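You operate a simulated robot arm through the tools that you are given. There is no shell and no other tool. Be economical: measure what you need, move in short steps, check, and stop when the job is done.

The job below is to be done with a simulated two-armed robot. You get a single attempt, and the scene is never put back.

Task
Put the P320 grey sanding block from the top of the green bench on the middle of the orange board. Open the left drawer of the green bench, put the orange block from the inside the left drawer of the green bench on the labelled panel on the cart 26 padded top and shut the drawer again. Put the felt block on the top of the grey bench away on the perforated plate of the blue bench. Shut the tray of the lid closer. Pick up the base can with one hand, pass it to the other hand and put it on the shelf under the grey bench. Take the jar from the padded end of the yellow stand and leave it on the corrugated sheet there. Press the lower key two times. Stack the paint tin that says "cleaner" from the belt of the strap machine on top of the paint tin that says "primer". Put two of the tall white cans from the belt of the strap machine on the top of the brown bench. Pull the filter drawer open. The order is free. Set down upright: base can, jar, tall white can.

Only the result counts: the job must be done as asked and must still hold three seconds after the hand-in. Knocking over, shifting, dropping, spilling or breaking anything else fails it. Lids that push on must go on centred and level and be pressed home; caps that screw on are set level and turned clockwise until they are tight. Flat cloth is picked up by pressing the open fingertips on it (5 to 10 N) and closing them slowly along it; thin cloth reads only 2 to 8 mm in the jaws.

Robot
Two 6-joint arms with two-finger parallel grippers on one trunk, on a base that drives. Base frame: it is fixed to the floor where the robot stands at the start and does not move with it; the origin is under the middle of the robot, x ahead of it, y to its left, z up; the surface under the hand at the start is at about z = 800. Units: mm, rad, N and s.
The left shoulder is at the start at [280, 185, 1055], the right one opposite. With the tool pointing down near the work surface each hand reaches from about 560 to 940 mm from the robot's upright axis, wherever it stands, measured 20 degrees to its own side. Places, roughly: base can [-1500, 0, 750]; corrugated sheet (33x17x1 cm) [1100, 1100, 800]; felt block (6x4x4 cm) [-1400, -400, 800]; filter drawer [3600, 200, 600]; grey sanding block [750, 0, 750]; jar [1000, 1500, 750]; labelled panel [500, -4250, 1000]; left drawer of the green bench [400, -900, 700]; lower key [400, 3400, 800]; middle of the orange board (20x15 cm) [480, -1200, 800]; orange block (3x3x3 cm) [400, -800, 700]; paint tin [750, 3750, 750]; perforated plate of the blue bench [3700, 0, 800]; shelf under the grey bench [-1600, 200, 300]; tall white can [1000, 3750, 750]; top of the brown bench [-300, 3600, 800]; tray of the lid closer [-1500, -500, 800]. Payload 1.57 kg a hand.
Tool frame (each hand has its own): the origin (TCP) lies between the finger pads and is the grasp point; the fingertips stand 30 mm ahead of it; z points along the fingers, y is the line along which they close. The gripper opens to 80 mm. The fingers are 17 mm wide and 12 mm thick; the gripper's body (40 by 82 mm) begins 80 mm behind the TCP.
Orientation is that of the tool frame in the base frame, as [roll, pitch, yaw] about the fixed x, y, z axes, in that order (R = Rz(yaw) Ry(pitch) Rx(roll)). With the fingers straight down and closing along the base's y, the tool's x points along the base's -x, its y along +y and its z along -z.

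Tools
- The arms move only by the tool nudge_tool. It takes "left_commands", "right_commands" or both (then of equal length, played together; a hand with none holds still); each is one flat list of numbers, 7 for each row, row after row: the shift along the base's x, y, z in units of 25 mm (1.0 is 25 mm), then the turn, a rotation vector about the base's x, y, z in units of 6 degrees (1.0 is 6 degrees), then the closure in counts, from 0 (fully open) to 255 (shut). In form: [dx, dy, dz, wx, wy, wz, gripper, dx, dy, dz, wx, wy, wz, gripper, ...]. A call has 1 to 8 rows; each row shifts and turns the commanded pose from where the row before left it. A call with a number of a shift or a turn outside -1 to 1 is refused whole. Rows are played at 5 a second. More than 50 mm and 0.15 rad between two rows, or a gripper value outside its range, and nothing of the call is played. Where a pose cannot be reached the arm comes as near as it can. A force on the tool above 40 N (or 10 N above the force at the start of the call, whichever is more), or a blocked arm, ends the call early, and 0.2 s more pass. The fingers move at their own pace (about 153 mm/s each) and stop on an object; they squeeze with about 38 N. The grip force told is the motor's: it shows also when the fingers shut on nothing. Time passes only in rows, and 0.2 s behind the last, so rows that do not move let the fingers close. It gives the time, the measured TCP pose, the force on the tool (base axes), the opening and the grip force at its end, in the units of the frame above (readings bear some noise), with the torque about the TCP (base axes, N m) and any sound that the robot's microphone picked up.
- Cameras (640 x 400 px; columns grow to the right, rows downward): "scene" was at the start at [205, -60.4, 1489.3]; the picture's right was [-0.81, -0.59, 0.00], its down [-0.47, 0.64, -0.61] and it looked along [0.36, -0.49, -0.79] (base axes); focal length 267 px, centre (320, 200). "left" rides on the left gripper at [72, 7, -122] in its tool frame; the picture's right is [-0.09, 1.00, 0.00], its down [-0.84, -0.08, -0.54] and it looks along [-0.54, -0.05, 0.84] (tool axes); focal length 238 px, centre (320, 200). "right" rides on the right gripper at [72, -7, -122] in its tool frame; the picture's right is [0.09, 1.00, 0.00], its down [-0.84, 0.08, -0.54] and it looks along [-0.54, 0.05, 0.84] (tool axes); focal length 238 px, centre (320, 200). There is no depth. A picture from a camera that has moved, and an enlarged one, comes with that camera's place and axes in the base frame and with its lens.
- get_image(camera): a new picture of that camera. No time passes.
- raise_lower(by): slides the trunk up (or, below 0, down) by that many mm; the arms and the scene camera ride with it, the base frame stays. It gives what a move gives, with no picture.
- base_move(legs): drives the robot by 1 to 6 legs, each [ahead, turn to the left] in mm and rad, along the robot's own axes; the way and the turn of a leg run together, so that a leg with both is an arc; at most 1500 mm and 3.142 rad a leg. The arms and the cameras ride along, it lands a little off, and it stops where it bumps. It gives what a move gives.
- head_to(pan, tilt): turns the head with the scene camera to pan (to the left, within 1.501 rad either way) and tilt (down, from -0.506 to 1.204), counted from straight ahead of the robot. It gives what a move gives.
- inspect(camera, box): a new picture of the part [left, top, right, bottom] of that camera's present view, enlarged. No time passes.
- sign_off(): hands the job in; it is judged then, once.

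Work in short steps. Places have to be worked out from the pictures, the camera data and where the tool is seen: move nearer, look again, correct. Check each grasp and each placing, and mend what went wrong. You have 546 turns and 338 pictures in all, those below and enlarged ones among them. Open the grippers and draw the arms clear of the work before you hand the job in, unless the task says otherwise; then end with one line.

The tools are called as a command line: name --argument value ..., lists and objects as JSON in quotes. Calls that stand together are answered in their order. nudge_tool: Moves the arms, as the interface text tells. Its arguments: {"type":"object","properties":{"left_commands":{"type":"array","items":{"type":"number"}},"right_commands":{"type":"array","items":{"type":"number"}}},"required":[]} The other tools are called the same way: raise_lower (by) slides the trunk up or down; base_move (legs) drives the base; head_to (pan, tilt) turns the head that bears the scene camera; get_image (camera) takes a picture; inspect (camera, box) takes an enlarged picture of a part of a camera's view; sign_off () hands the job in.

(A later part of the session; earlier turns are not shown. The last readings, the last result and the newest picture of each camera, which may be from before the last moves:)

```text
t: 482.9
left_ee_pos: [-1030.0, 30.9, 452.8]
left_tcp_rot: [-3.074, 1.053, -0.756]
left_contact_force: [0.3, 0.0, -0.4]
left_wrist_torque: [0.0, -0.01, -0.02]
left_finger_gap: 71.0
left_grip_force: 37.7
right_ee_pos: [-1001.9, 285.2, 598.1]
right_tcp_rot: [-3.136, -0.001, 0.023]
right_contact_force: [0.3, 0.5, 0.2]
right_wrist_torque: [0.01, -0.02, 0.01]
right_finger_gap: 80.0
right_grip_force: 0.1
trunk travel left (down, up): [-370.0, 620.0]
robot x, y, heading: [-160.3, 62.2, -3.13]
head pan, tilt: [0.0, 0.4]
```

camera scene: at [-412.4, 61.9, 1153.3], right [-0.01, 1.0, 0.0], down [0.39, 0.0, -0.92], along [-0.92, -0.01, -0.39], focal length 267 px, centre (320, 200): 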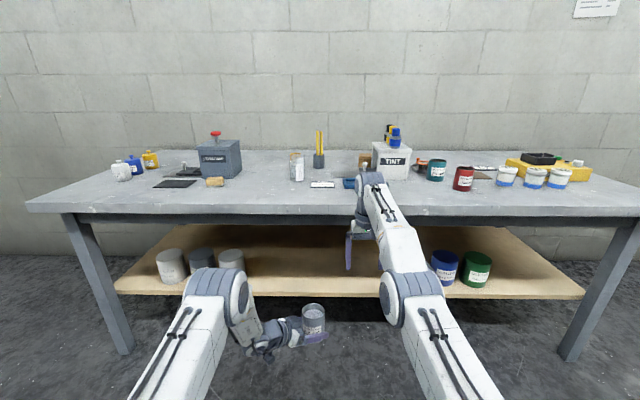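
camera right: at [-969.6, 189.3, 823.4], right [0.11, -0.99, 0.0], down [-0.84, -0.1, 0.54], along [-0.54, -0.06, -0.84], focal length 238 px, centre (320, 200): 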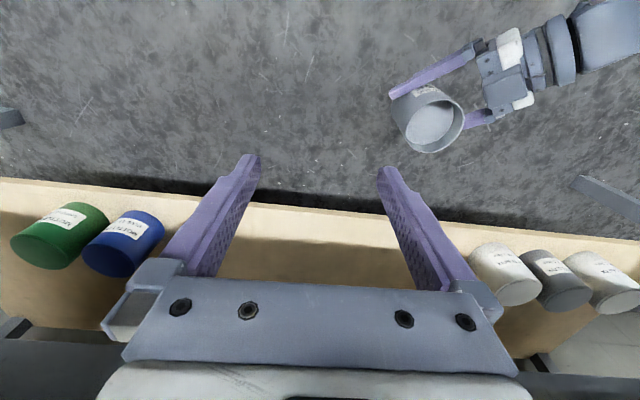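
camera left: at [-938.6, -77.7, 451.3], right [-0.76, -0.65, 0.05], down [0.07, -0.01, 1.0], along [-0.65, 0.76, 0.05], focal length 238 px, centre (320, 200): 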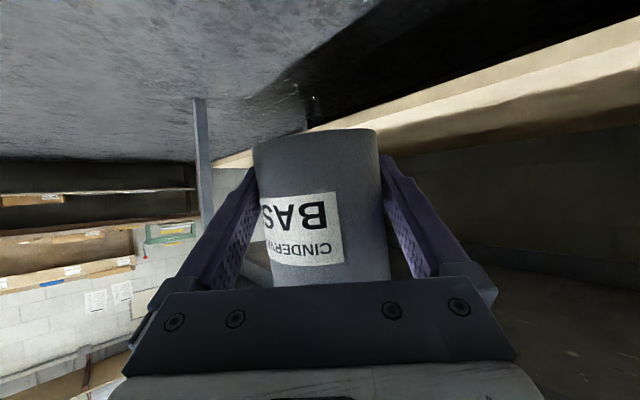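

Escaped. I retract the right hand to x≈-760.

nudge_tool --right_commands '[1, 0.2, 0, 0, 0, 0, 0, 1, 0.2, 0, 0, 0, 0, 0, 1, 0.2, 0, 0, 0, 0, 0, 1, 0.2, 0, 0, 0, 0, 0, 1, 0.2, 0, 0, 0, 0, 0, 1, 0.2, 0, 0, 0, 0, 0, 1, 0, 0, 0, 0, 0, 0, 1, 0, 0, 0, 0, 0, 0]'

base_move --legs '[[180, 0]]'

get_image --camera "left"

get_image --camera "scene"

```text
t: 484.8
left_ee_pos: [-1032.4, 31.7, 453.3]
left_tcp_rot: [-3.076, 1.05, -0.759]
left_contact_force: [0.3, 0.8, -0.6]
left_wrist_torque: [0.02, -0.03, 0.0]
left_finger_gap: 71.3
left_grip_force: 38.3
right_ee_pos: [-800.7, 313.6, 597.3]
right_tcp_rot: [-3.136, -0.002, 0.022]
right_contact_force: [0.2, -0.2, -0.3]
right_wrist_torque: [-0.01, -0.01, -0.02]
right_finger_gap: 80.1
right_grip_force: 0.1
trunk travel left (down, up): [-370.0, 620.0]
robot x, y, heading: [-161.0, 67.8, -3.129]
head pan, tilt: [0.0, 0.4]
```

```text
t: 486.3
left_ee_pos: [-1213.3, 30.4, 451.7]
left_tcp_rot: [-3.076, 1.052, -0.757]
left_contact_force: [-0.4, -1.1, 0.2]
left_wrist_torque: [-0.04, 0.0, 0.03]
left_finger_gap: 70.9
left_grip_force: 38.1
right_ee_pos: [-984.0, 313.0, 597.4]
right_tcp_rot: [-3.138, -0.001, 0.021]
right_contact_force: [0.2, 1.3, 0.2]
right_wrist_torque: [-0.01, 0.01, -0.01]
right_finger_gap: 80.3
right_grip_force: 0.1
trunk travel left (down, up): [-370.0, 620.0]
robot x, y, heading: [-344.4, 61.4, -3.127]
head pan, tilt: [0.0, 0.4]
```

```text
140 pictures are left
camera left: at [-1120.6, -79.5, 451.2], right [-0.76, -0.65, 0.05], down [0.07, -0.01, 1.0], along [-0.65, 0.76, 0.05], focal length 238 px, centre (320, 200)
```

left: 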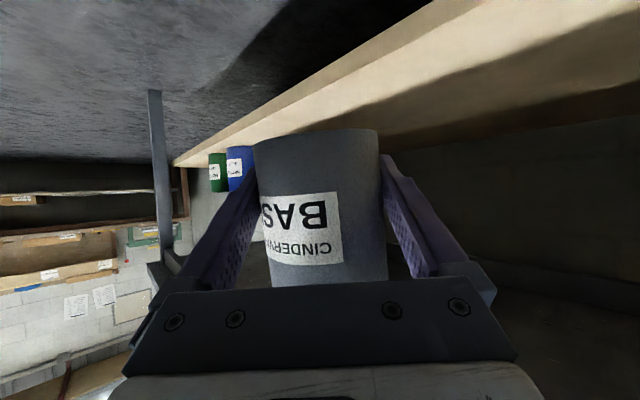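

```text
139 pictures are left
camera scene: at [-594.5, 60.0, 1153.3], right [-0.01, 1.0, 0.0], down [0.39, 0.0, -0.92], along [-0.92, -0.01, -0.39], focal length 267 px, centre (320, 200)
```

scene: 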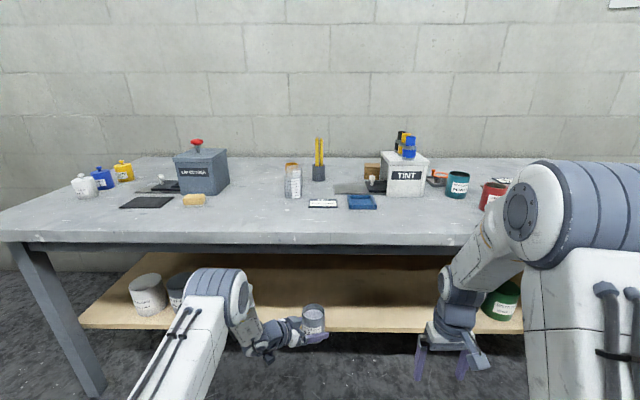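

Estimates give the shelf top z≈345 with its front edge at x≈-1335; the can bottom is at z≈424 now. I retract the right hand a bit more and drive 190 mm forward so the can is over the shelf at x≈-1403.

nudge_tool --right_commands '[1, 0.4, 0, 0, 0, 0, 0, 1, 0.4, 0, 0, 0, 0, 0, 1, 0.4, 0, 0, 0, 0, 0, 1, 0.4, 0, 0, 0, 0, 0]'

base_move --legs '[[190, 0]]'

get_image --camera "left"

get_image --camera "scene"

```text
t: 487.3
left_ee_pos: [-1213.9, 29.2, 452.6]
left_tcp_rot: [-3.075, 1.05, -0.757]
left_contact_force: [-0.6, -0.1, -0.7]
left_wrist_torque: [0.01, 0.0, -0.02]
left_finger_gap: 71.1
left_grip_force: 37.9
right_ee_pos: [-883.4, 353.2, 596.2]
right_tcp_rot: [-3.136, -0.001, 0.021]
right_contact_force: [0.0, -0.3, -0.9]
right_wrist_torque: [0.02, -0.03, 0.0]
right_finger_gap: 80.2
right_grip_force: 0.0
trunk travel left (down, up): [-370.0, 620.0]
robot x, y, heading: [-340.6, 59.9, -3.141]
head pan, tilt: [0.0, 0.4]
```

```text
t: 488.9
left_ee_pos: [-1360.3, 27.9, 442.2]
left_tcp_rot: [-3.017, 1.015, -0.716]
left_contact_force: [10.3, -2.9, 6.0]
left_wrist_torque: [-0.39, -0.04, 0.4]
left_finger_gap: 70.9
left_grip_force: 37.7
right_ee_pos: [-1056.3, 345.5, 601.1]
right_tcp_rot: [-3.139, 0.005, 0.028]
right_contact_force: [2.2, -0.2, 2.1]
right_wrist_torque: [0.08, 0.18, 0.01]
right_finger_gap: 79.7
right_grip_force: 0.0
trunk travel left (down, up): [-370.0, 620.0]
robot x, y, heading: [-517.2, 61.9, -3.109]
head pan, tilt: [0.0, 0.4]
stopped in leg 1: the robot was blocked; the commanded pose is now the measured one
```

```text
138 pictures are left
camera left: at [-1269.3, -81.4, 446.0], right [-0.76, -0.65, 0.01], down [0.02, -0.01, 1.0], along [-0.65, 0.76, 0.02], focal length 238 px, centre (320, 200)
```

left: 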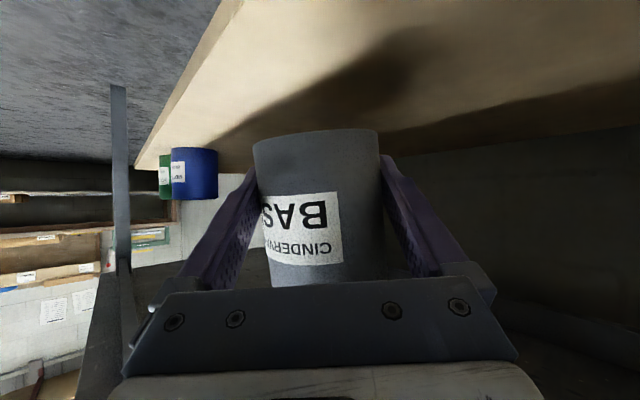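

```text
137 pictures are left
camera scene: at [-759.9, 53.1, 1155.8], right [-0.03, 1.0, 0.0], down [0.38, 0.01, -0.92], along [-0.92, -0.03, -0.38], focal length 267 px, centre (320, 200)
```

scene: 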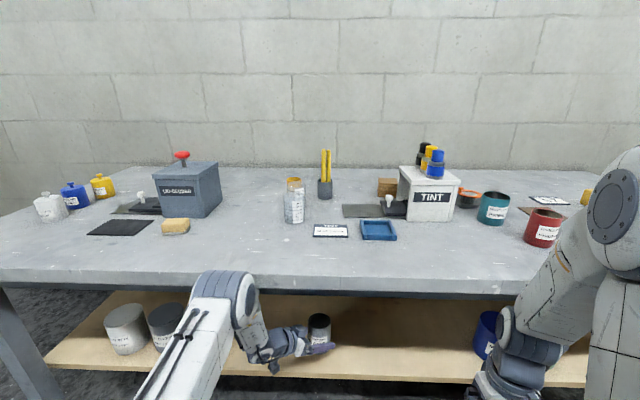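

Part of the left arm (elbow) touched the bench edge. I back off 80 mm, then lower the trunk further while raising the hand relative to it, so the elbow passes under the bench.

base_move --legs '[[-90, -0.02]]'

nudge_tool --left_commands '[0, 0, 0.9, 0, 0, 0, 255, 0, 0, 0.9, 0, 0, 0, 255, 0, 0, 0.9, 0, 0, 0, 255, 0, 0, 0.9, 0, 0, 0, 255, 0, 0, 0.9, 0, 0, 0, 255, 0, 0, 0.9, 0, 0, 0, 255]'

raise_lower --by -150

get_image --camera "left"

get_image --camera "scene"

```text
t: 490.0
left_ee_pos: [-1274.5, 46.4, 432.7]
left_tcp_rot: [-3.004, 1.008, -0.72]
left_contact_force: [-0.6, -0.9, -0.5]
left_wrist_torque: [0.0, 0.0, -0.03]
left_finger_gap: 71.1
left_grip_force: 38.2
right_ee_pos: [-965.0, 358.8, 597.5]
right_tcp_rot: [-3.135, -0.003, 0.009]
right_contact_force: [-0.1, -0.4, -0.3]
right_wrist_torque: [0.0, 0.01, 0.02]
right_finger_gap: 79.9
right_grip_force: 0.0
trunk travel left (down, up): [-370.0, 620.0]
robot x, y, heading: [-430.9, 65.2, -3.138]
head pan, tilt: [0.0, 0.4]
```

```text
t: 491.4
left_ee_pos: [-1274.7, 47.5, 567.7]
left_tcp_rot: [-3.001, 1.004, -0.72]
left_contact_force: [0.0, 0.0, -0.3]
left_wrist_torque: [0.03, -0.04, 0.0]
left_finger_gap: 71.2
left_grip_force: 38.3
right_ee_pos: [-964.4, 358.0, 596.5]
right_tcp_rot: [-3.136, -0.003, 0.008]
right_contact_force: [0.3, 0.5, -0.5]
right_wrist_torque: [-0.02, -0.01, -0.01]
right_finger_gap: 80.2
right_grip_force: 0.0
trunk travel left (down, up): [-370.0, 620.0]
robot x, y, heading: [-429.6, 62.0, -3.135]
head pan, tilt: [0.0, 0.4]
```

```text
t: 493.1
left_ee_pos: [-1274.3, 47.8, 416.9]
left_tcp_rot: [-3.005, 1.006, -0.721]
left_contact_force: [-0.2, 0.1, -0.8]
left_wrist_torque: [-0.03, -0.02, 0.02]
left_finger_gap: 70.9
left_grip_force: 37.8
right_ee_pos: [-964.8, 359.2, 446.9]
right_tcp_rot: [-3.136, -0.003, 0.009]
right_contact_force: [-1.0, 1.1, 0.3]
right_wrist_torque: [-0.02, 0.0, -0.01]
right_finger_gap: 80.1
right_grip_force: 0.1
trunk travel left (down, up): [-220.0, 770.0]
robot x, y, heading: [-426.2, 59.4, -3.138]
head pan, tilt: [0.0, 0.4]
```

```text
136 pictures are left
camera left: at [-1184.3, -64.4, 421.9], right [-0.78, -0.63, 0.0], down [0.01, -0.01, 1.0], along [-0.63, 0.78, 0.01], focal length 238 px, centre (320, 200)
```

left: 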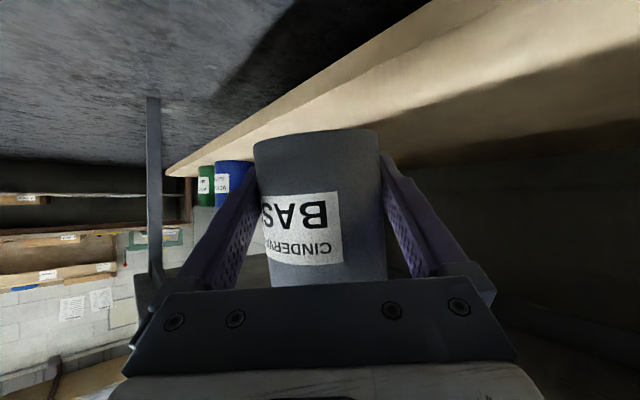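

```text
135 pictures are left
camera scene: at [-679.0, 60.5, 1003.4], right [-0.01, 1.0, 0.0], down [0.39, 0.0, -0.92], along [-0.92, -0.01, -0.39], focal length 267 px, centre (320, 200)
```

scene: 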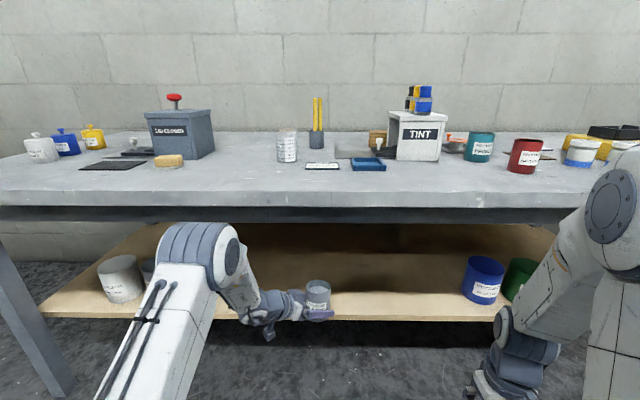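

The left elbow is raised well above the shoulder and would hit the bench. I drive back 220 mm and stretch the arm forward instead, restoring the hand's exact tilt so that the can is vertical.

base_move --legs '[[-220, 0]]'

nudge_tool --left_commands '[-0.9, 0, 0, 0.04, 0.56, 0.24, 255, -0.9, 0, 0, 0, 0, 0, 255, -0.9, 0, 0, 0, 0, 0, 255, -0.9, 0, 0, 0, 0, 0, 255, -0.9, 0, 0, 0, 0, 0, 255, -0.9, 0, 0, 0, 0, 0, 255, -0.9, 0, 0, 0, 0, 0, 255, -0.9, 0, 0, 0, 0, 0, 255]'

get_image --camera "scene"

get_image --camera "left"

```text
t: 494.8
left_ee_pos: [-1052.6, 48.5, 417.9]
left_tcp_rot: [-3.003, 1.009, -0.722]
left_contact_force: [0.5, 0.5, 0.5]
left_wrist_torque: [-0.02, 0.01, 0.0]
left_finger_gap: 70.9
left_grip_force: 38.0
right_ee_pos: [-743.4, 361.2, 447.0]
right_tcp_rot: [-3.138, -0.001, 0.007]
right_contact_force: [0.4, 0.7, 0.6]
right_wrist_torque: [-0.02, -0.02, 0.0]
right_finger_gap: 80.1
right_grip_force: 0.1
trunk travel left (down, up): [-220.0, 770.0]
robot x, y, heading: [-205.2, 64.1, -3.131]
head pan, tilt: [0.0, 0.4]
```

```text
t: 496.6
left_ee_pos: [-1232.4, 48.2, 418.2]
left_tcp_rot: [-3.08, 1.055, -0.757]
left_contact_force: [-1.1, -0.6, -1.1]
left_wrist_torque: [-0.11, -0.14, 0.0]
left_finger_gap: 71.0
left_grip_force: 37.9
right_ee_pos: [-742.8, 360.9, 447.5]
right_tcp_rot: [-3.137, 0.001, 0.009]
right_contact_force: [0.3, 0.4, 0.7]
right_wrist_torque: [-0.02, -0.01, -0.07]
right_finger_gap: 80.0
right_grip_force: 0.1
trunk travel left (down, up): [-220.0, 770.0]
robot x, y, heading: [-207.5, 64.2, -3.14]
head pan, tilt: [0.0, 0.4]
```

```text
134 pictures are left
camera scene: at [-457.0, 62.1, 1003.7], right [-0.01, 1.0, 0.0], down [0.39, 0.0, -0.92], along [-0.92, -0.01, -0.39], focal length 267 px, centre (320, 200)
```

scene: 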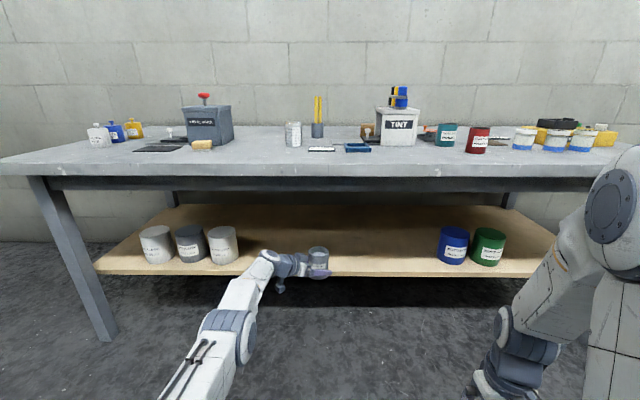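

```text
133 pictures are left
camera left: at [-1139.3, -61.1, 417.3], right [-0.76, -0.65, 0.05], down [0.07, -0.01, 1.0], along [-0.65, 0.76, 0.05], focal length 238 px, centre (320, 200)
```

left: 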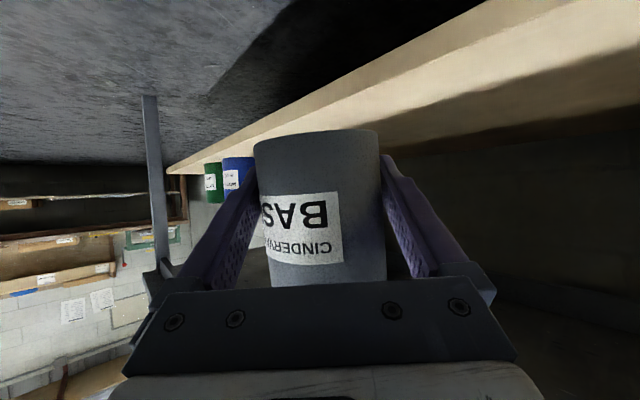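

The arm now reaches in low and straight. I raise the can 17 mm for safety and drive 170 mm forward under the bench.

nudge_tool --left_commands '[0, 0, 0.35, 0, 0, 0, 255, 0, 0, 0.35, 0, 0, 0, 255]'

base_move --legs '[[170, 0]]'

get_image --camera "scene"

get_image --camera "left"

```text
t: 497.2
left_ee_pos: [-1232.7, 48.5, 434.3]
left_tcp_rot: [-3.071, 1.053, -0.757]
left_contact_force: [0.5, 1.0, -0.3]
left_wrist_torque: [0.0, 0.0, -0.01]
left_finger_gap: 71.2
left_grip_force: 38.5
right_ee_pos: [-742.5, 360.2, 447.6]
right_tcp_rot: [-3.135, -0.003, 0.008]
right_contact_force: [-0.3, 0.0, 0.7]
right_wrist_torque: [0.02, -0.03, -0.02]
right_finger_gap: 80.1
right_grip_force: 0.0
trunk travel left (down, up): [-220.0, 770.0]
robot x, y, heading: [-205.9, 65.4, -3.133]
head pan, tilt: [0.0, 0.4]
```

```text
t: 498.7
left_ee_pos: [-1404.9, 48.2, 435.5]
left_tcp_rot: [-3.072, 1.053, -0.756]
left_contact_force: [0.6, 0.3, -0.2]
left_wrist_torque: [-0.03, 0.0, 0.0]
left_finger_gap: 70.7
left_grip_force: 38.1
right_ee_pos: [-915.3, 358.8, 446.5]
right_tcp_rot: [-3.137, -0.002, 0.007]
right_contact_force: [0.1, -0.1, -0.3]
right_wrist_torque: [-0.01, 0.02, 0.0]
right_finger_gap: 80.0
right_grip_force: 0.1
trunk travel left (down, up): [-220.0, 770.0]
robot x, y, heading: [-377.2, 66.5, -3.138]
head pan, tilt: [0.0, 0.4]
```

```text
132 pictures are left
camera scene: at [-629.6, 60.8, 1003.3], right [-0.01, 1.0, 0.0], down [0.39, 0.0, -0.92], along [-0.92, -0.01, -0.39], focal length 267 px, centre (320, 200)
```

scene: 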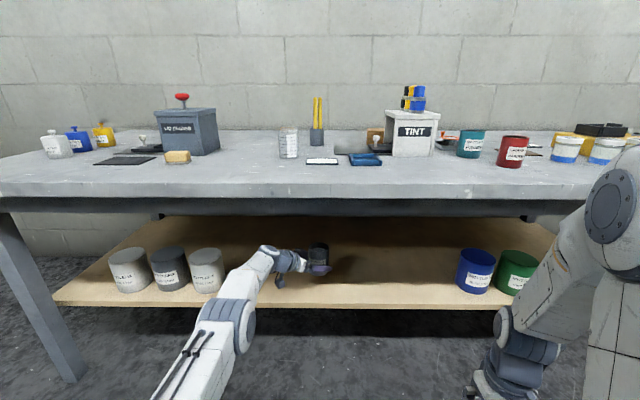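

```text
131 pictures are left
camera left: at [-1312.1, -62.2, 433.1], right [-0.76, -0.65, 0.05], down [0.07, -0.01, 1.0], along [-0.65, 0.76, 0.06], focal length 238 px, centre (320, 200)
```

left: 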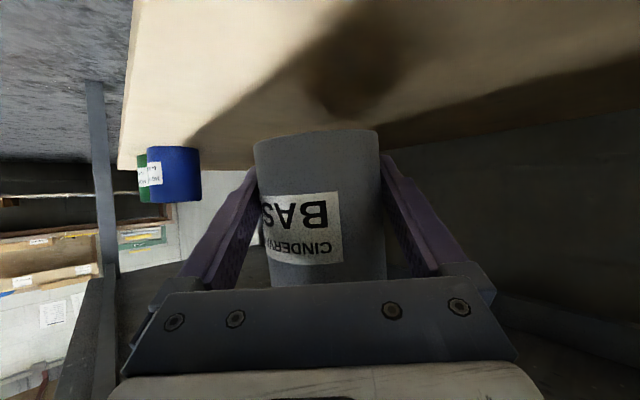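

The can is over the shelf (front edge ≈ -1327). I lower it in steps until it touches.

nudge_tool --left_commands '[0, 0, -0.5, 0, 0, 0, 255, 0, 0, -0.5, 0, 0, 0, 255, 0, 0, -0.5, 0, 0, 0, 255]'

nudge_tool --left_commands '[0, 0, -0.2, 0, 0, 0, 255, 0, 0, -0.2, 0, 0, 0, 255]'

get_image --camera "left"

```text
t: 499.5
left_ee_pos: [-1400.0, 44.4, 395.7]
left_tcp_rot: [-3.073, 1.053, -0.757]
left_contact_force: [0.1, -0.4, 0.7]
left_wrist_torque: [-0.01, -0.03, -0.01]
left_finger_gap: 70.9
left_grip_force: 38.1
left hand out of reach, approached as far as the arm can: row 2
right_ee_pos: [-915.1, 359.0, 446.9]
right_tcp_rot: [-3.14, -0.002, 0.008]
right_contact_force: [0.7, -0.3, -0.5]
right_wrist_torque: [-0.03, -0.03, 0.02]
right_finger_gap: 79.8
right_grip_force: 0.0
trunk travel left (down, up): [-220.0, 770.0]
robot x, y, heading: [-372.6, 64.2, -3.138]
head pan, tilt: [0.0, 0.4]
```

```text
t: 500.1
left_ee_pos: [-1397.4, 43.6, 386.4]
left_tcp_rot: [-3.074, 1.052, -0.756]
left_contact_force: [0.2, -0.3, -0.4]
left_wrist_torque: [0.01, -0.03, -0.04]
left_finger_gap: 70.8
left_grip_force: 37.8
left hand out of reach, approached as far as the arm can: row 1
right_ee_pos: [-914.6, 359.9, 447.3]
right_tcp_rot: [-3.138, -0.002, 0.009]
right_contact_force: [0.2, -0.1, -0.5]
right_wrist_torque: [-0.02, 0.04, -0.03]
right_finger_gap: 79.9
right_grip_force: 0.1
trunk travel left (down, up): [-220.0, 770.0]
robot x, y, heading: [-377.2, 66.9, -3.131]
head pan, tilt: [0.0, 0.4]
```

```text
130 pictures are left
camera left: at [-1305.4, -65.8, 384.9], right [-0.76, -0.65, 0.05], down [0.07, -0.01, 1.0], along [-0.65, 0.76, 0.06], focal length 238 px, centre (320, 200)
```

left: 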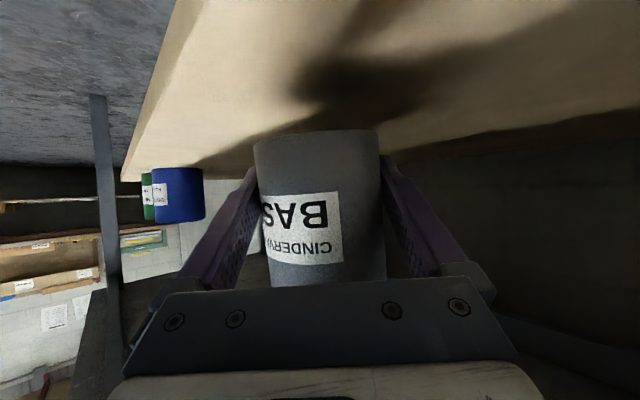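

The arm is at its limit downward, so I use small trunk steps for the final lowering.

raise_lower --by -8

raise_lower --by -4

```text
t: 500.6
left_ee_pos: [-1398.3, 43.6, 379.1]
left_tcp_rot: [-3.071, 1.051, -0.755]
left_contact_force: [0.0, -0.6, 0.1]
left_wrist_torque: [-0.04, -0.04, -0.01]
left_finger_gap: 71.1
left_grip_force: 38.7
right_ee_pos: [-916.2, 359.5, 439.0]
right_tcp_rot: [-3.135, -0.003, 0.009]
right_contact_force: [0.3, 0.2, 0.0]
right_wrist_torque: [0.0, -0.03, 0.02]
right_finger_gap: 79.9
right_grip_force: 0.1
trunk travel left (down, up): [-212.0, 778.0]
robot x, y, heading: [-375.0, 62.5, -3.133]
head pan, tilt: [0.0, 0.4]
```

```text
t: 501.2
left_ee_pos: [-1399.3, 43.5, 373.8]
left_tcp_rot: [-3.075, 1.053, -0.755]
left_contact_force: [0.5, 0.4, 1.2]
left_wrist_torque: [-0.05, 0.01, 0.01]
left_finger_gap: 70.8
left_grip_force: 37.8
right_ee_pos: [-915.0, 358.9, 434.7]
right_tcp_rot: [-3.137, -0.001, 0.009]
right_contact_force: [0.7, 0.1, 0.2]
right_wrist_torque: [-0.03, -0.01, -0.02]
right_finger_gap: 79.9
right_grip_force: 0.0
trunk travel left (down, up): [-208.0, 782.0]
robot x, y, heading: [-378.6, 62.2, -3.135]
head pan, tilt: [0.0, 0.4]
```

raise_lower --by -4

raise_lower --by -4

get_image --camera "left"

```text
t: 501.7
left_ee_pos: [-1398.6, 44.2, 369.2]
left_tcp_rot: [-3.073, 1.052, -0.757]
left_contact_force: [0.4, -0.2, 0.8]
left_wrist_torque: [-0.02, 0.01, -0.03]
left_finger_gap: 71.0
left_grip_force: 38.0
right_ee_pos: [-914.8, 358.8, 430.4]
right_tcp_rot: [-3.137, -0.003, 0.009]
right_contact_force: [0.3, -0.9, 0.0]
right_wrist_torque: [-0.02, -0.02, -0.02]
right_finger_gap: 80.1
right_grip_force: 0.1
trunk travel left (down, up): [-204.0, 786.0]
robot x, y, heading: [-381.0, 62.2, -3.134]
head pan, tilt: [0.0, 0.4]
```

```text
t: 502.2
left_ee_pos: [-1396.8, 42.4, 366.9]
left_tcp_rot: [-3.072, 1.053, -0.756]
left_contact_force: [0.5, 0.0, -0.1]
left_wrist_torque: [-0.02, 0.01, 0.01]
left_finger_gap: 70.9
left_grip_force: 37.8
right_ee_pos: [-915.3, 359.5, 426.8]
right_tcp_rot: [-3.135, -0.003, 0.008]
right_contact_force: [-0.3, -0.3, -0.3]
right_wrist_torque: [0.03, 0.0, -0.02]
right_finger_gap: 80.0
right_grip_force: 0.1
trunk travel left (down, up): [-200.0, 790.0]
robot x, y, heading: [-377.3, 64.8, -3.138]
head pan, tilt: [0.0, 0.4]
```

```text
129 pictures are left
camera left: at [-1305.5, -65.8, 364.8], right [-0.76, -0.65, 0.05], down [0.07, -0.01, 1.0], along [-0.65, 0.76, 0.05], focal length 238 px, centre (320, 200)
```

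left: 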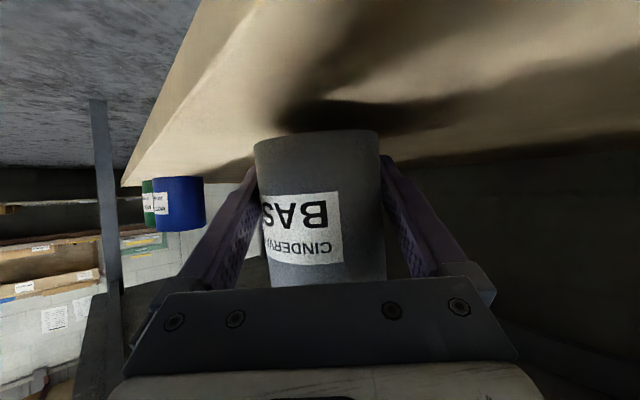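

The shadow is closing in on the can's base; I keep lowering in small steps.

raise_lower --by -6

raise_lower --by -4

get_image --camera "left"

```text
t: 502.8
left_ee_pos: [-1397.7, 43.5, 360.9]
left_tcp_rot: [-3.073, 1.053, -0.755]
left_contact_force: [-0.4, -0.8, -0.4]
left_wrist_torque: [-0.02, -0.04, 0.0]
left_finger_gap: 70.9
left_grip_force: 37.9
right_ee_pos: [-914.6, 358.9, 421.0]
right_tcp_rot: [-3.135, -0.002, 0.01]
right_contact_force: [0.9, -0.3, 0.2]
right_wrist_torque: [-0.01, 0.01, -0.01]
right_finger_gap: 79.8
right_grip_force: 0.2
trunk travel left (down, up): [-194.0, 796.0]
robot x, y, heading: [-377.1, 66.7, -3.133]
head pan, tilt: [0.0, 0.4]
```

```text
t: 503.3
left_ee_pos: [-1398.1, 42.6, 358.2]
left_tcp_rot: [-3.077, 1.053, -0.757]
left_contact_force: [-1.1, 0.6, 0.7]
left_wrist_torque: [0.05, 0.2, -0.01]
left_finger_gap: 70.7
left_grip_force: 37.5
right_ee_pos: [-914.0, 359.5, 417.2]
right_tcp_rot: [-3.137, -0.002, 0.008]
right_contact_force: [0.3, 0.2, 0.8]
right_wrist_torque: [0.01, 0.03, -0.01]
right_finger_gap: 80.0
right_grip_force: 0.0
trunk travel left (down, up): [-190.0, 800.0]
robot x, y, heading: [-376.8, 61.1, -3.137]
head pan, tilt: [0.0, 0.4]
```

```text
128 pictures are left
camera left: at [-1305.9, -65.6, 356.1], right [-0.76, -0.65, 0.05], down [0.07, -0.01, 1.0], along [-0.65, 0.76, 0.06], focal length 238 px, centre (320, 200)
```

left: 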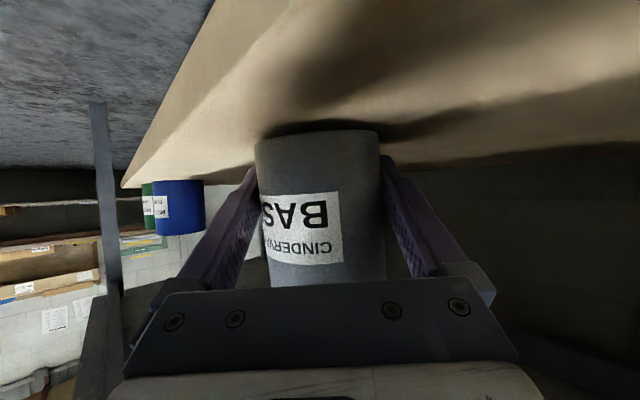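

raise_lower --by -3

```text
t: 503.8
left_ee_pos: [-1399.1, 43.8, 357.2]
left_tcp_rot: [-3.081, 1.059, -0.76]
left_contact_force: [2.5, 0.3, 12.4]
left_wrist_torque: [0.13, 0.48, -0.05]
left_finger_gap: 70.3
left_grip_force: 38.3
right_ee_pos: [-914.4, 359.8, 414.3]
right_tcp_rot: [-3.135, 0.001, 0.009]
right_contact_force: [0.0, -0.1, 0.0]
right_wrist_torque: [0.02, 0.0, 0.02]
right_finger_gap: 79.9
right_grip_force: 0.1
trunk travel left (down, up): [-187.0, 803.0]
robot x, y, heading: [-377.9, 60.7, -3.129]
head pan, tilt: [0.0, 0.4]
```

The can stands (12 N). I open the left hand and withdraw along the finger axis.

nudge_tool --left_commands '[0, 0, 0, 0, 0, 0, 0, 0, 0, 0, 0, 0, 0, 0, 0, 0, 0, 0, 0, 0, 0, 0.3, -0.33, 0.22, 0, 0, 0, 0, 0.3, -0.33, 0.22, 0, 0, 0, 0]'

get_image --camera "left"

```text
t: 505.0
left_ee_pos: [-1382.8, 25.8, 365.3]
left_tcp_rot: [-3.076, 1.051, -0.759]
left_contact_force: [0.3, 0.3, 0.3]
left_wrist_torque: [0.02, 0.0, 0.02]
left_finger_gap: 80.1
left_grip_force: 0.0
right_ee_pos: [-915.0, 359.4, 412.9]
right_tcp_rot: [-3.137, -0.003, 0.009]
right_contact_force: [0.2, -0.4, -0.9]
right_wrist_torque: [-0.02, 0.0, -0.01]
right_finger_gap: 80.0
right_grip_force: 0.1
trunk travel left (down, up): [-187.0, 803.0]
robot x, y, heading: [-377.5, 64.7, -3.135]
head pan, tilt: [0.0, 0.4]
```

```text
127 pictures are left
camera left: at [-1290.1, -82.3, 363.0], right [-0.76, -0.65, 0.05], down [0.07, -0.01, 1.0], along [-0.65, 0.76, 0.05], focal length 238 px, centre (320, 200)
```

left: 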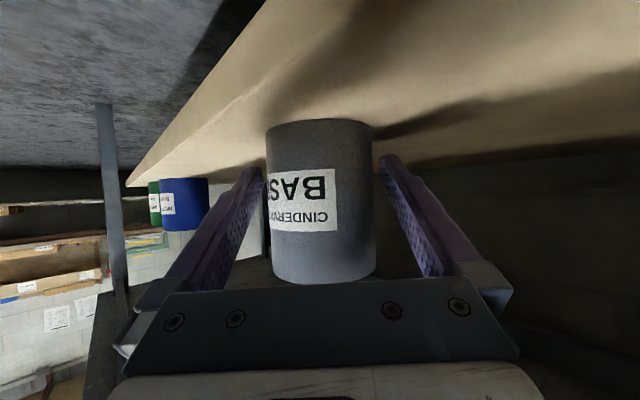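

The can stands upright on the shelf. I withdraw further along the axis, then back the robot out.

nudge_tool --left_commands '[0.5, -0.55, 0.25, 0, 0, 0, 0, 0.5, -0.55, 0.25, 0, 0, 0, 0, 0.5, -0.55, 0.25, 0, 0, 0, 0, 0.5, -0.55, 0.25, 0, 0, 0, 0]'

base_move --legs '[[-330, 0]]'

get_image --camera "scene"

```text
t: 506.0
left_ee_pos: [-1333.3, -27.4, 389.8]
left_tcp_rot: [-3.072, 1.053, -0.756]
left_contact_force: [-0.2, -0.8, -0.3]
left_wrist_torque: [-0.01, 0.0, -0.02]
left_finger_gap: 80.0
left_grip_force: 0.1
right_ee_pos: [-915.5, 360.1, 413.1]
right_tcp_rot: [-3.135, -0.002, 0.009]
right_contact_force: [0.3, 0.0, -0.8]
right_wrist_torque: [-0.02, 0.0, -0.02]
right_finger_gap: 79.9
right_grip_force: 0.0
trunk travel left (down, up): [-187.0, 803.0]
robot x, y, heading: [-376.2, 61.2, -3.132]
head pan, tilt: [0.0, 0.4]
```

```text
t: 508.2
left_ee_pos: [-1003.3, -27.3, 389.6]
left_tcp_rot: [-3.074, 1.053, -0.753]
left_contact_force: [0.3, -0.1, 0.3]
left_wrist_torque: [-0.01, -0.01, 0.0]
left_finger_gap: 80.0
left_grip_force: 0.0
right_ee_pos: [-585.7, 362.1, 413.8]
right_tcp_rot: [-3.135, -0.002, 0.012]
right_contact_force: [0.0, 0.1, -0.2]
right_wrist_torque: [-0.01, -0.02, 0.02]
right_finger_gap: 79.9
right_grip_force: 0.1
trunk travel left (down, up): [-187.0, 803.0]
robot x, y, heading: [-46.1, 62.6, -3.133]
head pan, tilt: [0.0, 0.4]
```

```text
126 pictures are left
camera scene: at [-298.4, 63.0, 970.4], right [-0.01, 1.0, 0.0], down [0.39, 0.0, -0.92], along [-0.92, -0.01, -0.39], focal length 267 px, centre (320, 200)
```

scene: 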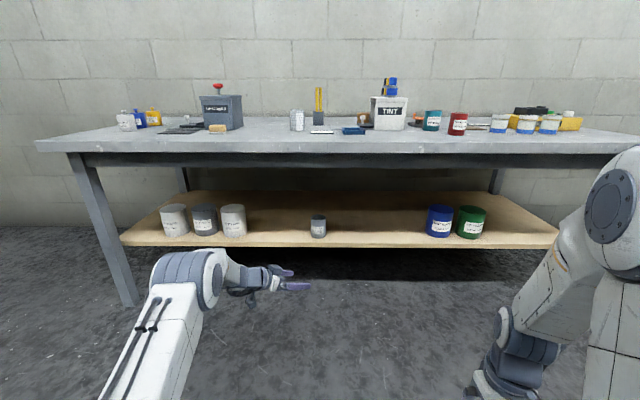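

The base can is on the shelf, upright. I raise the trunk back and bring the left hand to its default orientation.

raise_lower --by 563

nudge_tool --left_commands '[0, -0.3, 0, -0.74, -0.673, 0, 0, 0, -0.3, 0, -0.74, -0.673, 0, 0, 0, -0.3, 0, -0.74, -0.673, 0, 0, 0, -0.3, 0, -0.74, -0.673, 0, 0, 0, -0.3, 0, -0.74, -0.673, 0, 0, 0, -0.3, 0, -0.74, -0.673, 0, 0, 0, -0.3, 0, -0.74, -0.673, 0, 0, 0, -0.3, 0, -0.74, -0.673, 0, 0]'

nudge_tool --left_commands '[0, -0.5, 0, -0.74, -0.673, 0, 0, 0, -0.5, 0, -0.74, -0.673, 0, 0, 0, -0.5, 0, 0, 0, 1, 0, 0, -0.5, 0, 0, 0, 1, 0, 0, -0.5, 0, 0, 0, 1, 0, 0, -0.5, 0, 0, 0, 1, 0, 0, -0.5, 0, 0, 0, 1, 0, 0, -0.5, 0, 0, 0, 1, 0]'

```text
refused: 563 is not a number from -400 to 400
```

```text
t: 510.0
left_ee_pos: [-980.4, -89.0, 388.2]
left_tcp_rot: [-3.133, 0.213, -0.792]
left_contact_force: [0.9, -0.5, 0.5]
left_wrist_torque: [-0.01, -0.02, -0.03]
left_finger_gap: 79.9
left_grip_force: 0.0
left hand out of reach, approached as far as the arm can: row 7, 8
right_ee_pos: [-585.0, 361.9, 413.7]
right_tcp_rot: [-3.136, -0.001, 0.009]
right_contact_force: [-0.5, -0.2, -0.6]
right_wrist_torque: [-0.02, 0.01, 0.02]
right_finger_gap: 79.9
right_grip_force: 0.0
trunk travel left (down, up): [-187.0, 803.0]
robot x, y, heading: [-44.7, 65.1, -3.137]
head pan, tilt: [0.0, 0.4]
```

```text
t: 511.8
left_ee_pos: [-946.6, -188.3, 388.5]
left_tcp_rot: [3.141, 0.007, -0.166]
left_contact_force: [0.9, -0.5, -0.4]
left_wrist_torque: [0.01, 0.02, 0.01]
left_finger_gap: 80.0
left_grip_force: 0.1
left hand out of reach, approached as far as the arm can: row 1, 2
right_ee_pos: [-584.0, 362.0, 413.9]
right_tcp_rot: [-3.137, -0.002, 0.01]
right_contact_force: [-0.1, 0.4, -0.5]
right_wrist_torque: [0.02, 0.01, 0.02]
right_finger_gap: 79.9
right_grip_force: 0.1
trunk travel left (down, up): [-187.0, 803.0]
robot x, y, heading: [-44.0, 68.3, -3.138]
head pan, tilt: [0.0, 0.4]
```

The hand points down again. I raise the trunk in two steps, finish the yaw, and retract.

raise_lower --by 400

raise_lower --by 163

nudge_tool --left_commands '[0.2, 0, -0.2, 0, 0, 0.8, 0, 0.3, 0, -0.2, 0, 0, 0.8, 0, 0.5, -0.4, 0, 0, 0, 0, 0, 0.8, -0.4, 0, 0, 0, 0, 0, 0.8, -0.4, 0, 0, 0, 0, 0, 0.8, -0.4, 0.3, 0, 0, 0, 0, 0.8, 0, 0.3, 0, 0, 0, 0]'

head_to --pan 0.4 --tilt 0.5

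get_image --camera "scene"

```text
t: 515.6
left_ee_pos: [-947.0, -188.5, 787.8]
left_tcp_rot: [-3.14, 0.006, -0.166]
left_contact_force: [0.9, 0.2, 0.4]
left_wrist_torque: [0.02, -0.02, 0.0]
left_finger_gap: 79.8
left_grip_force: 0.0
right_ee_pos: [-584.7, 361.2, 813.0]
right_tcp_rot: [-3.135, -0.001, 0.012]
right_contact_force: [-0.3, -0.1, 0.8]
right_wrist_torque: [-0.03, -0.02, 0.03]
right_finger_gap: 80.0
right_grip_force: 0.0
trunk travel left (down, up): [-587.0, 403.0]
robot x, y, heading: [-46.9, 66.1, -3.13]
head pan, tilt: [0.0, 0.4]
```

```text
t: 517.5
left_ee_pos: [-946.8, -188.4, 950.4]
left_tcp_rot: [-3.14, 0.006, -0.165]
left_contact_force: [0.1, -0.4, 0.1]
left_wrist_torque: [0.0, 0.01, -0.02]
left_finger_gap: 79.7
left_grip_force: 0.0
right_ee_pos: [-585.5, 360.4, 975.9]
right_tcp_rot: [-3.137, -0.002, 0.011]
right_contact_force: [0.2, 0.4, 0.5]
right_wrist_torque: [0.02, -0.01, 0.01]
right_finger_gap: 80.1
right_grip_force: 0.1
trunk travel left (down, up): [-750.0, 240.0]
robot x, y, heading: [-48.1, 67.3, -3.132]
head pan, tilt: [0.0, 0.4]
```

```text
t: 519.1
left_ee_pos: [-935.9, -244.2, 957.3]
left_tcp_rot: [-3.141, 0.006, 0.001]
left_contact_force: [0.0, -0.3, 0.1]
left_wrist_torque: [0.05, -0.02, 0.02]
left_finger_gap: 80.0
left_grip_force: 0.1
left hand out of reach, approached as far as the arm can: row 2, 3, 4, 5, 6, 7
right_ee_pos: [-584.5, 360.9, 977.2]
right_tcp_rot: [-3.137, 0.0, 0.011]
right_contact_force: [0.1, 0.3, -0.8]
right_wrist_torque: [-0.03, 0.01, 0.04]
right_finger_gap: 80.0
right_grip_force: 0.0
trunk travel left (down, up): [-750.0, 240.0]
robot x, y, heading: [-48.3, 66.0, -3.127]
head pan, tilt: [0.0, 0.4]
```

```text
t: 520.0
left_ee_pos: [-934.5, -244.3, 958.6]
left_tcp_rot: [-3.141, 0.006, 0.002]
left_contact_force: [-0.9, 0.1, -0.6]
left_wrist_torque: [0.03, 0.0, 0.0]
left_finger_gap: 80.0
left_grip_force: 0.0
right_ee_pos: [-584.2, 361.0, 976.4]
right_tcp_rot: [-3.136, -0.001, 0.01]
right_contact_force: [-0.8, 0.4, 0.1]
right_wrist_torque: [0.03, 0.01, 0.04]
right_finger_gap: 80.1
right_grip_force: 0.2
trunk travel left (down, up): [-750.0, 240.0]
robot x, y, heading: [-45.2, 66.0, -3.132]
head pan, tilt: [0.4, 0.499]
```

```text
125 pictures are left
camera scene: at [-289.4, 27.7, 1524.3], right [-0.4, 0.92, 0.0], down [0.44, 0.19, -0.88], along [-0.81, -0.35, -0.48], focal length 267 px, centre (320, 200)
```

scene: 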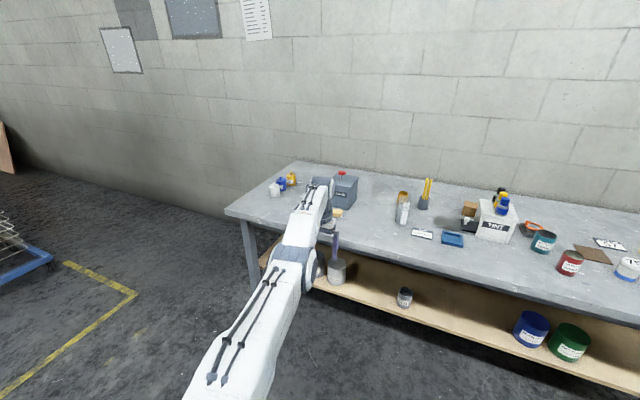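

The left arm sits at the straight limit again; I escape with small inward-down steps as before.

nudge_tool --left_commands '[0.15, 0, -0.3, 0, 0, 0, 0, 0.15, 0, -0.3, 0, 0, 0, 0, 0.2, 0, -0.3, 0, 0, 0, 0, 0.2, 0, -0.3, 0, 0, 0, 0, 0.3, 0, -0.3, 0, 0, 0, 0, 0.4, 0, -0.1, 0, 0, 0, 0, 0.6, 0, 0, 0, 0, 0, 0, 0.8, 0, 0, 0, 0, 0, 0]'

nudge_tool --left_commands '[0.9, 0, 0.2, 0, 0, 0, 0, 0.9, 0, 0.4, 0, 0, 0, 0, 0.9, 0, 0.5, 0, 0, 0, 0, 0.8, 0, 0.5, 0, 0, 0, 0, 0.3, 0, 0.5, 0, 0, 0, 0]'

```text
t: 521.8
left_ee_pos: [-932.0, -256.6, 919.1]
left_tcp_rot: [-3.142, 0.007, 0.003]
left_contact_force: [1.1, 0.4, 0.1]
left_wrist_torque: [0.0, 0.01, 0.02]
left_finger_gap: 80.1
left_grip_force: 0.0
left hand out of reach, approached as far as the arm can: row 1, 2, 3, 4, 5, 6, 7, 8
right_ee_pos: [-584.3, 361.1, 977.8]
right_tcp_rot: [-3.137, -0.001, 0.009]
right_contact_force: [-0.1, -1.0, -0.4]
right_wrist_torque: [0.01, 0.01, 0.01]
right_finger_gap: 80.0
right_grip_force: 0.1
trunk travel left (down, up): [-750.0, 240.0]
robot x, y, heading: [-50.1, 69.1, -3.129]
head pan, tilt: [0.4, 0.499]
```

```text
t: 523.0
left_ee_pos: [-925.4, -279.5, 972.7]
left_tcp_rot: [-3.14, 0.003, 0.003]
left_contact_force: [-0.7, -0.3, 0.6]
left_wrist_torque: [0.01, -0.01, 0.01]
left_finger_gap: 80.0
left_grip_force: 0.1
left hand out of reach, approached as far as the arm can: row 1, 2, 3, 4, 5
right_ee_pos: [-584.0, 360.2, 977.2]
right_tcp_rot: [-3.135, -0.002, 0.009]
right_contact_force: [0.0, -0.4, 0.2]
right_wrist_torque: [-0.02, -0.02, -0.03]
right_finger_gap: 80.1
right_grip_force: 0.0
trunk travel left (down, up): [-750.0, 240.0]
robot x, y, heading: [-47.6, 66.6, -3.132]
head pan, tilt: [0.4, 0.499]
```

nudge_tool --left_commands '[0.1, 0.4, -0.3, 0, 0, 0, 0, 0.1, 0.4, -0.3, 0, 0, 0, 0, 0.1, 0.4, -0.3, 0, 0, 0, 0, 0.1, 0.4, -0.3, 0, 0, 0, 0, 0.2, 0.2, -0.3, 0, 0, 0, 0, 0.3, 0, -0.3, 0, 0, 0, 0, 0.4, 0, 0, 0, 0, 0, 0, 0.4, 0, 0, 0, 0, 0, 0]'

```text
t: 524.8
left_ee_pos: [-935.2, -241.0, 928.4]
left_tcp_rot: [3.141, 0.005, 0.003]
left_contact_force: [0.1, 0.2, 0.0]
left_wrist_torque: [0.01, -0.01, -0.02]
left_finger_gap: 80.0
left_grip_force: 0.2
left hand out of reach, approached as far as the arm can: row 1, 2, 3, 4, 5, 6, 7, 8
right_ee_pos: [-584.1, 361.2, 976.8]
right_tcp_rot: [-3.137, -0.001, 0.011]
right_contact_force: [-0.4, -0.9, 0.6]
right_wrist_torque: [0.02, 0.04, -0.03]
right_finger_gap: 80.3
right_grip_force: 0.1
trunk travel left (down, up): [-750.0, 240.0]
robot x, y, heading: [-46.0, 65.7, -3.13]
head pan, tilt: [0.4, 0.499]
```

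I use the tilt trick again: tilt forward, then retract while tilting back, followed by small inward steps.

nudge_tool --left_commands '[0, 0, 0, 0, 0.9, 0, 0, 0, 0, 0, 0, 0.9, 0, 0, 0, 0, 0, 0, 0.9, 0, 0, 0.5, 0, 0, 0, -0.9, 0, 0, 0.6, 0, 0, 0, -0.9, 0, 0, 0.6, 0, 0, 0, -0.9, 0, 0, 0.3, 0, -0.3, 0, 0, 0, 0, 0.3, 0, -0.3, 0, 0, 0, 0]'

nudge_tool --left_commands '[0.15, 0, -0.3, 0, 0, 0, 0, 0.15, 0, -0.3, 0, 0, 0, 0, 0.2, 0, -0.3, 0, 0, 0, 0, 0.3, 0, -0.3, 0, 0, 0, 0, 0.5, 0, 0, 0, 0, 0, 0, 0.6, 0, 0, 0, 0, 0, 0]'

```text
t: 526.6
left_ee_pos: [-932.8, -251.2, 913.4]
left_tcp_rot: [-3.141, 0.005, 0.002]
left_contact_force: [0.3, 0.7, -0.4]
left_wrist_torque: [0.01, 0.01, -0.04]
left_finger_gap: 80.0
left_grip_force: 0.0
left hand out of reach, approached as far as the arm can: row 1, 2, 3, 4, 5, 6, 7, 8
right_ee_pos: [-584.5, 360.6, 977.3]
right_tcp_rot: [-3.135, -0.001, 0.013]
right_contact_force: [-0.6, 0.6, 0.2]
right_wrist_torque: [0.0, 0.0, -0.01]
right_finger_gap: 79.9
right_grip_force: 0.0
trunk travel left (down, up): [-750.0, 240.0]
robot x, y, heading: [-46.0, 63.7, -3.131]
head pan, tilt: [0.4, 0.499]
```

```text
t: 528.0
left_ee_pos: [-930.4, -255.2, 880.5]
left_tcp_rot: [3.141, 0.004, 0.001]
left_contact_force: [0.6, 0.7, -0.7]
left_wrist_torque: [0.0, 0.01, 0.0]
left_finger_gap: 80.0
left_grip_force: 0.0
left hand out of reach, approached as far as the arm can: row 1, 2, 3, 4, 5, 6
right_ee_pos: [-584.1, 361.0, 977.2]
right_tcp_rot: [-3.137, -0.002, 0.01]
right_contact_force: [-0.2, 0.2, -0.2]
right_wrist_torque: [-0.03, -0.02, 0.0]
right_finger_gap: 79.9
right_grip_force: 0.1
trunk travel left (down, up): [-750.0, 240.0]
robot x, y, heading: [-49.1, 65.2, -3.132]
head pan, tilt: [0.4, 0.499]
```

nudge_tool --left_commands '[0, 0, 1, 0, 0, 0, 0, 0, 0, 1, 0, 0, 0, 0, 0, 0, 1, 0, 0, 0, 0, 0, 0, 1, 0, 0, 0, 0, 0, 0, 1, 0, 0, 0, 0, 0, 0, 1, 0, 0, 0, 0]'

nudge_tool --left_commands '[0.15, 0, -0.3, 0, 0, 0, 0, 0.15, 0, -0.3, 0, 0, 0, 0, 0.2, 0, -0.3, 0, 0, 0, 0, 0.2, 0, -0.3, 0, 0, 0, 0, 0.3, 0, -0.3, 0, 0, 0, 0, 0.3, 0, -0.3, 0, 0, 0, 0, 0.4, 0, 0, 0, 0, 0, 0, 0.4, 0, 0, 0, 0, 0, 0]'

```text
t: 529.4
left_ee_pos: [-928.4, -254.2, 1031.2]
left_tcp_rot: [-3.141, 0.003, 0.0]
left_contact_force: [1.3, 0.2, 1.1]
left_wrist_torque: [-0.01, -0.02, 0.0]
left_finger_gap: 80.0
left_grip_force: 0.1
left hand out of reach, approached as far as the arm can: row 6
right_ee_pos: [-584.0, 360.7, 978.2]
right_tcp_rot: [-3.136, -0.002, 0.01]
right_contact_force: [0.2, -0.2, -0.1]
right_wrist_torque: [-0.04, 0.0, 0.03]
right_finger_gap: 80.1
right_grip_force: 0.1
trunk travel left (down, up): [-750.0, 240.0]
robot x, y, heading: [-45.2, 66.3, -3.129]
head pan, tilt: [0.4, 0.499]
```

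```text
t: 531.2
left_ee_pos: [-928.6, -264.9, 991.6]
left_tcp_rot: [-3.139, 0.003, 0.002]
left_contact_force: [-0.7, -0.8, 0.7]
left_wrist_torque: [-0.06, 0.01, -0.01]
left_finger_gap: 79.9
left_grip_force: 0.0
left hand out of reach, approached as far as the arm can: row 2, 3, 4, 5, 6, 7, 8
right_ee_pos: [-583.8, 360.9, 976.2]
right_tcp_rot: [-3.136, -0.001, 0.011]
right_contact_force: [0.4, 0.9, -0.8]
right_wrist_torque: [0.01, 0.0, 0.03]
right_finger_gap: 80.1
right_grip_force: 0.1
trunk travel left (down, up): [-750.0, 240.0]
robot x, y, heading: [-47.6, 64.4, -3.138]
head pan, tilt: [0.4, 0.499]
```

Upward motion is free but inward isn't, so it's a joint-branch limit. I look at the left arm's shape.

head_to --pan 0.35 --tilt 0.8

get_image --camera "scene"

get_image --camera "left"

```text
t: 532.0
left_ee_pos: [-927.4, -265.6, 990.5]
left_tcp_rot: [-3.14, 0.003, 0.0]
left_contact_force: [0.5, -0.3, -0.2]
left_wrist_torque: [0.03, -0.02, 0.01]
left_finger_gap: 79.7
left_grip_force: 0.1
right_ee_pos: [-584.7, 361.5, 976.5]
right_tcp_rot: [-3.135, -0.002, 0.01]
right_contact_force: [-0.7, 0.1, 0.5]
right_wrist_torque: [0.01, 0.03, 0.0]
right_finger_gap: 80.0
right_grip_force: 0.0
trunk travel left (down, up): [-750.0, 240.0]
robot x, y, heading: [-44.0, 65.9, -3.131]
head pan, tilt: [0.351, 0.799]
```

```text
124 pictures are left
camera scene: at [-281.4, 35.4, 1498.3], right [-0.35, 0.94, 0.0], down [0.67, 0.25, -0.7], along [-0.65, -0.25, -0.72], focal length 267 px, centre (320, 200)
```

scene: 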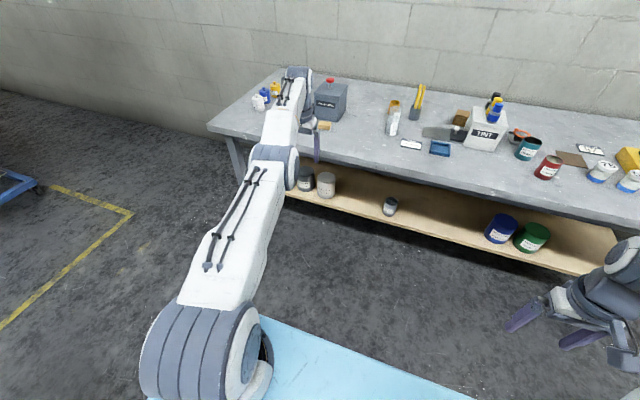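

```text
123 pictures are left
camera left: at [-854.8, -273.4, 1114.1], right [-0.09, -1.0, 0.0], down [-0.83, 0.08, 0.55], along [-0.54, 0.05, -0.84], focal length 238 px, centre (320, 200)
```

left: 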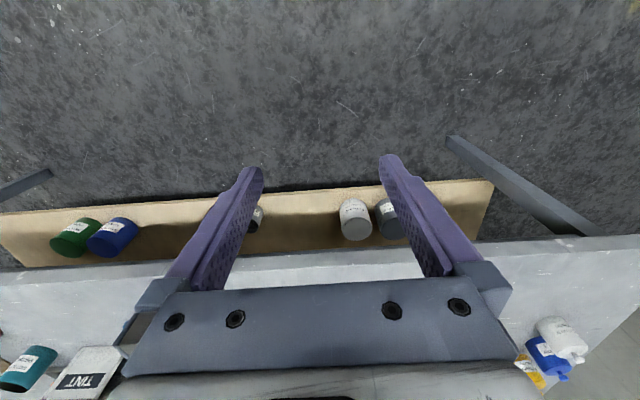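

The arm is straight. I raise it slightly again and try gentler steps toward the robot centre.

nudge_tool --left_commands '[0, 0, 0.8, 0, 0, 0, 0, 0, 0, 0.6, 0, 0, 0, 0, 0.1, 0.3, -0.2, 0, 0, 0, 0, 0.1, 0.3, -0.2, 0, 0, 0, 0, 0.1, 0.3, -0.2, 0, 0, 0, 0, 0.2, 0.3, -0.2, 0, 0, 0, 0, 0.2, 0.3, -0.2, 0, 0, 0, 0, 0.3, 0.3, -0.2, 0, 0, 0, 0]'

```text
t: 533.8
left_ee_pos: [-933.9, -226.3, 1000.6]
left_tcp_rot: [3.14, 0.006, 0.003]
left_contact_force: [0.8, 0.2, -0.7]
left_wrist_torque: [-0.02, 0.0, 0.03]
left_finger_gap: 80.1
left_grip_force: 0.0
left hand out of reach, approached as far as the arm can: row 4, 5, 6, 7, 8
right_ee_pos: [-583.7, 361.5, 976.3]
right_tcp_rot: [-3.136, -0.001, 0.01]
right_contact_force: [0.5, -0.1, 0.6]
right_wrist_torque: [0.01, 0.01, -0.04]
right_finger_gap: 79.9
right_grip_force: 0.0
trunk travel left (down, up): [-750.0, 240.0]
robot x, y, heading: [-44.1, 68.1, -3.135]
head pan, tilt: [0.351, 0.799]
```

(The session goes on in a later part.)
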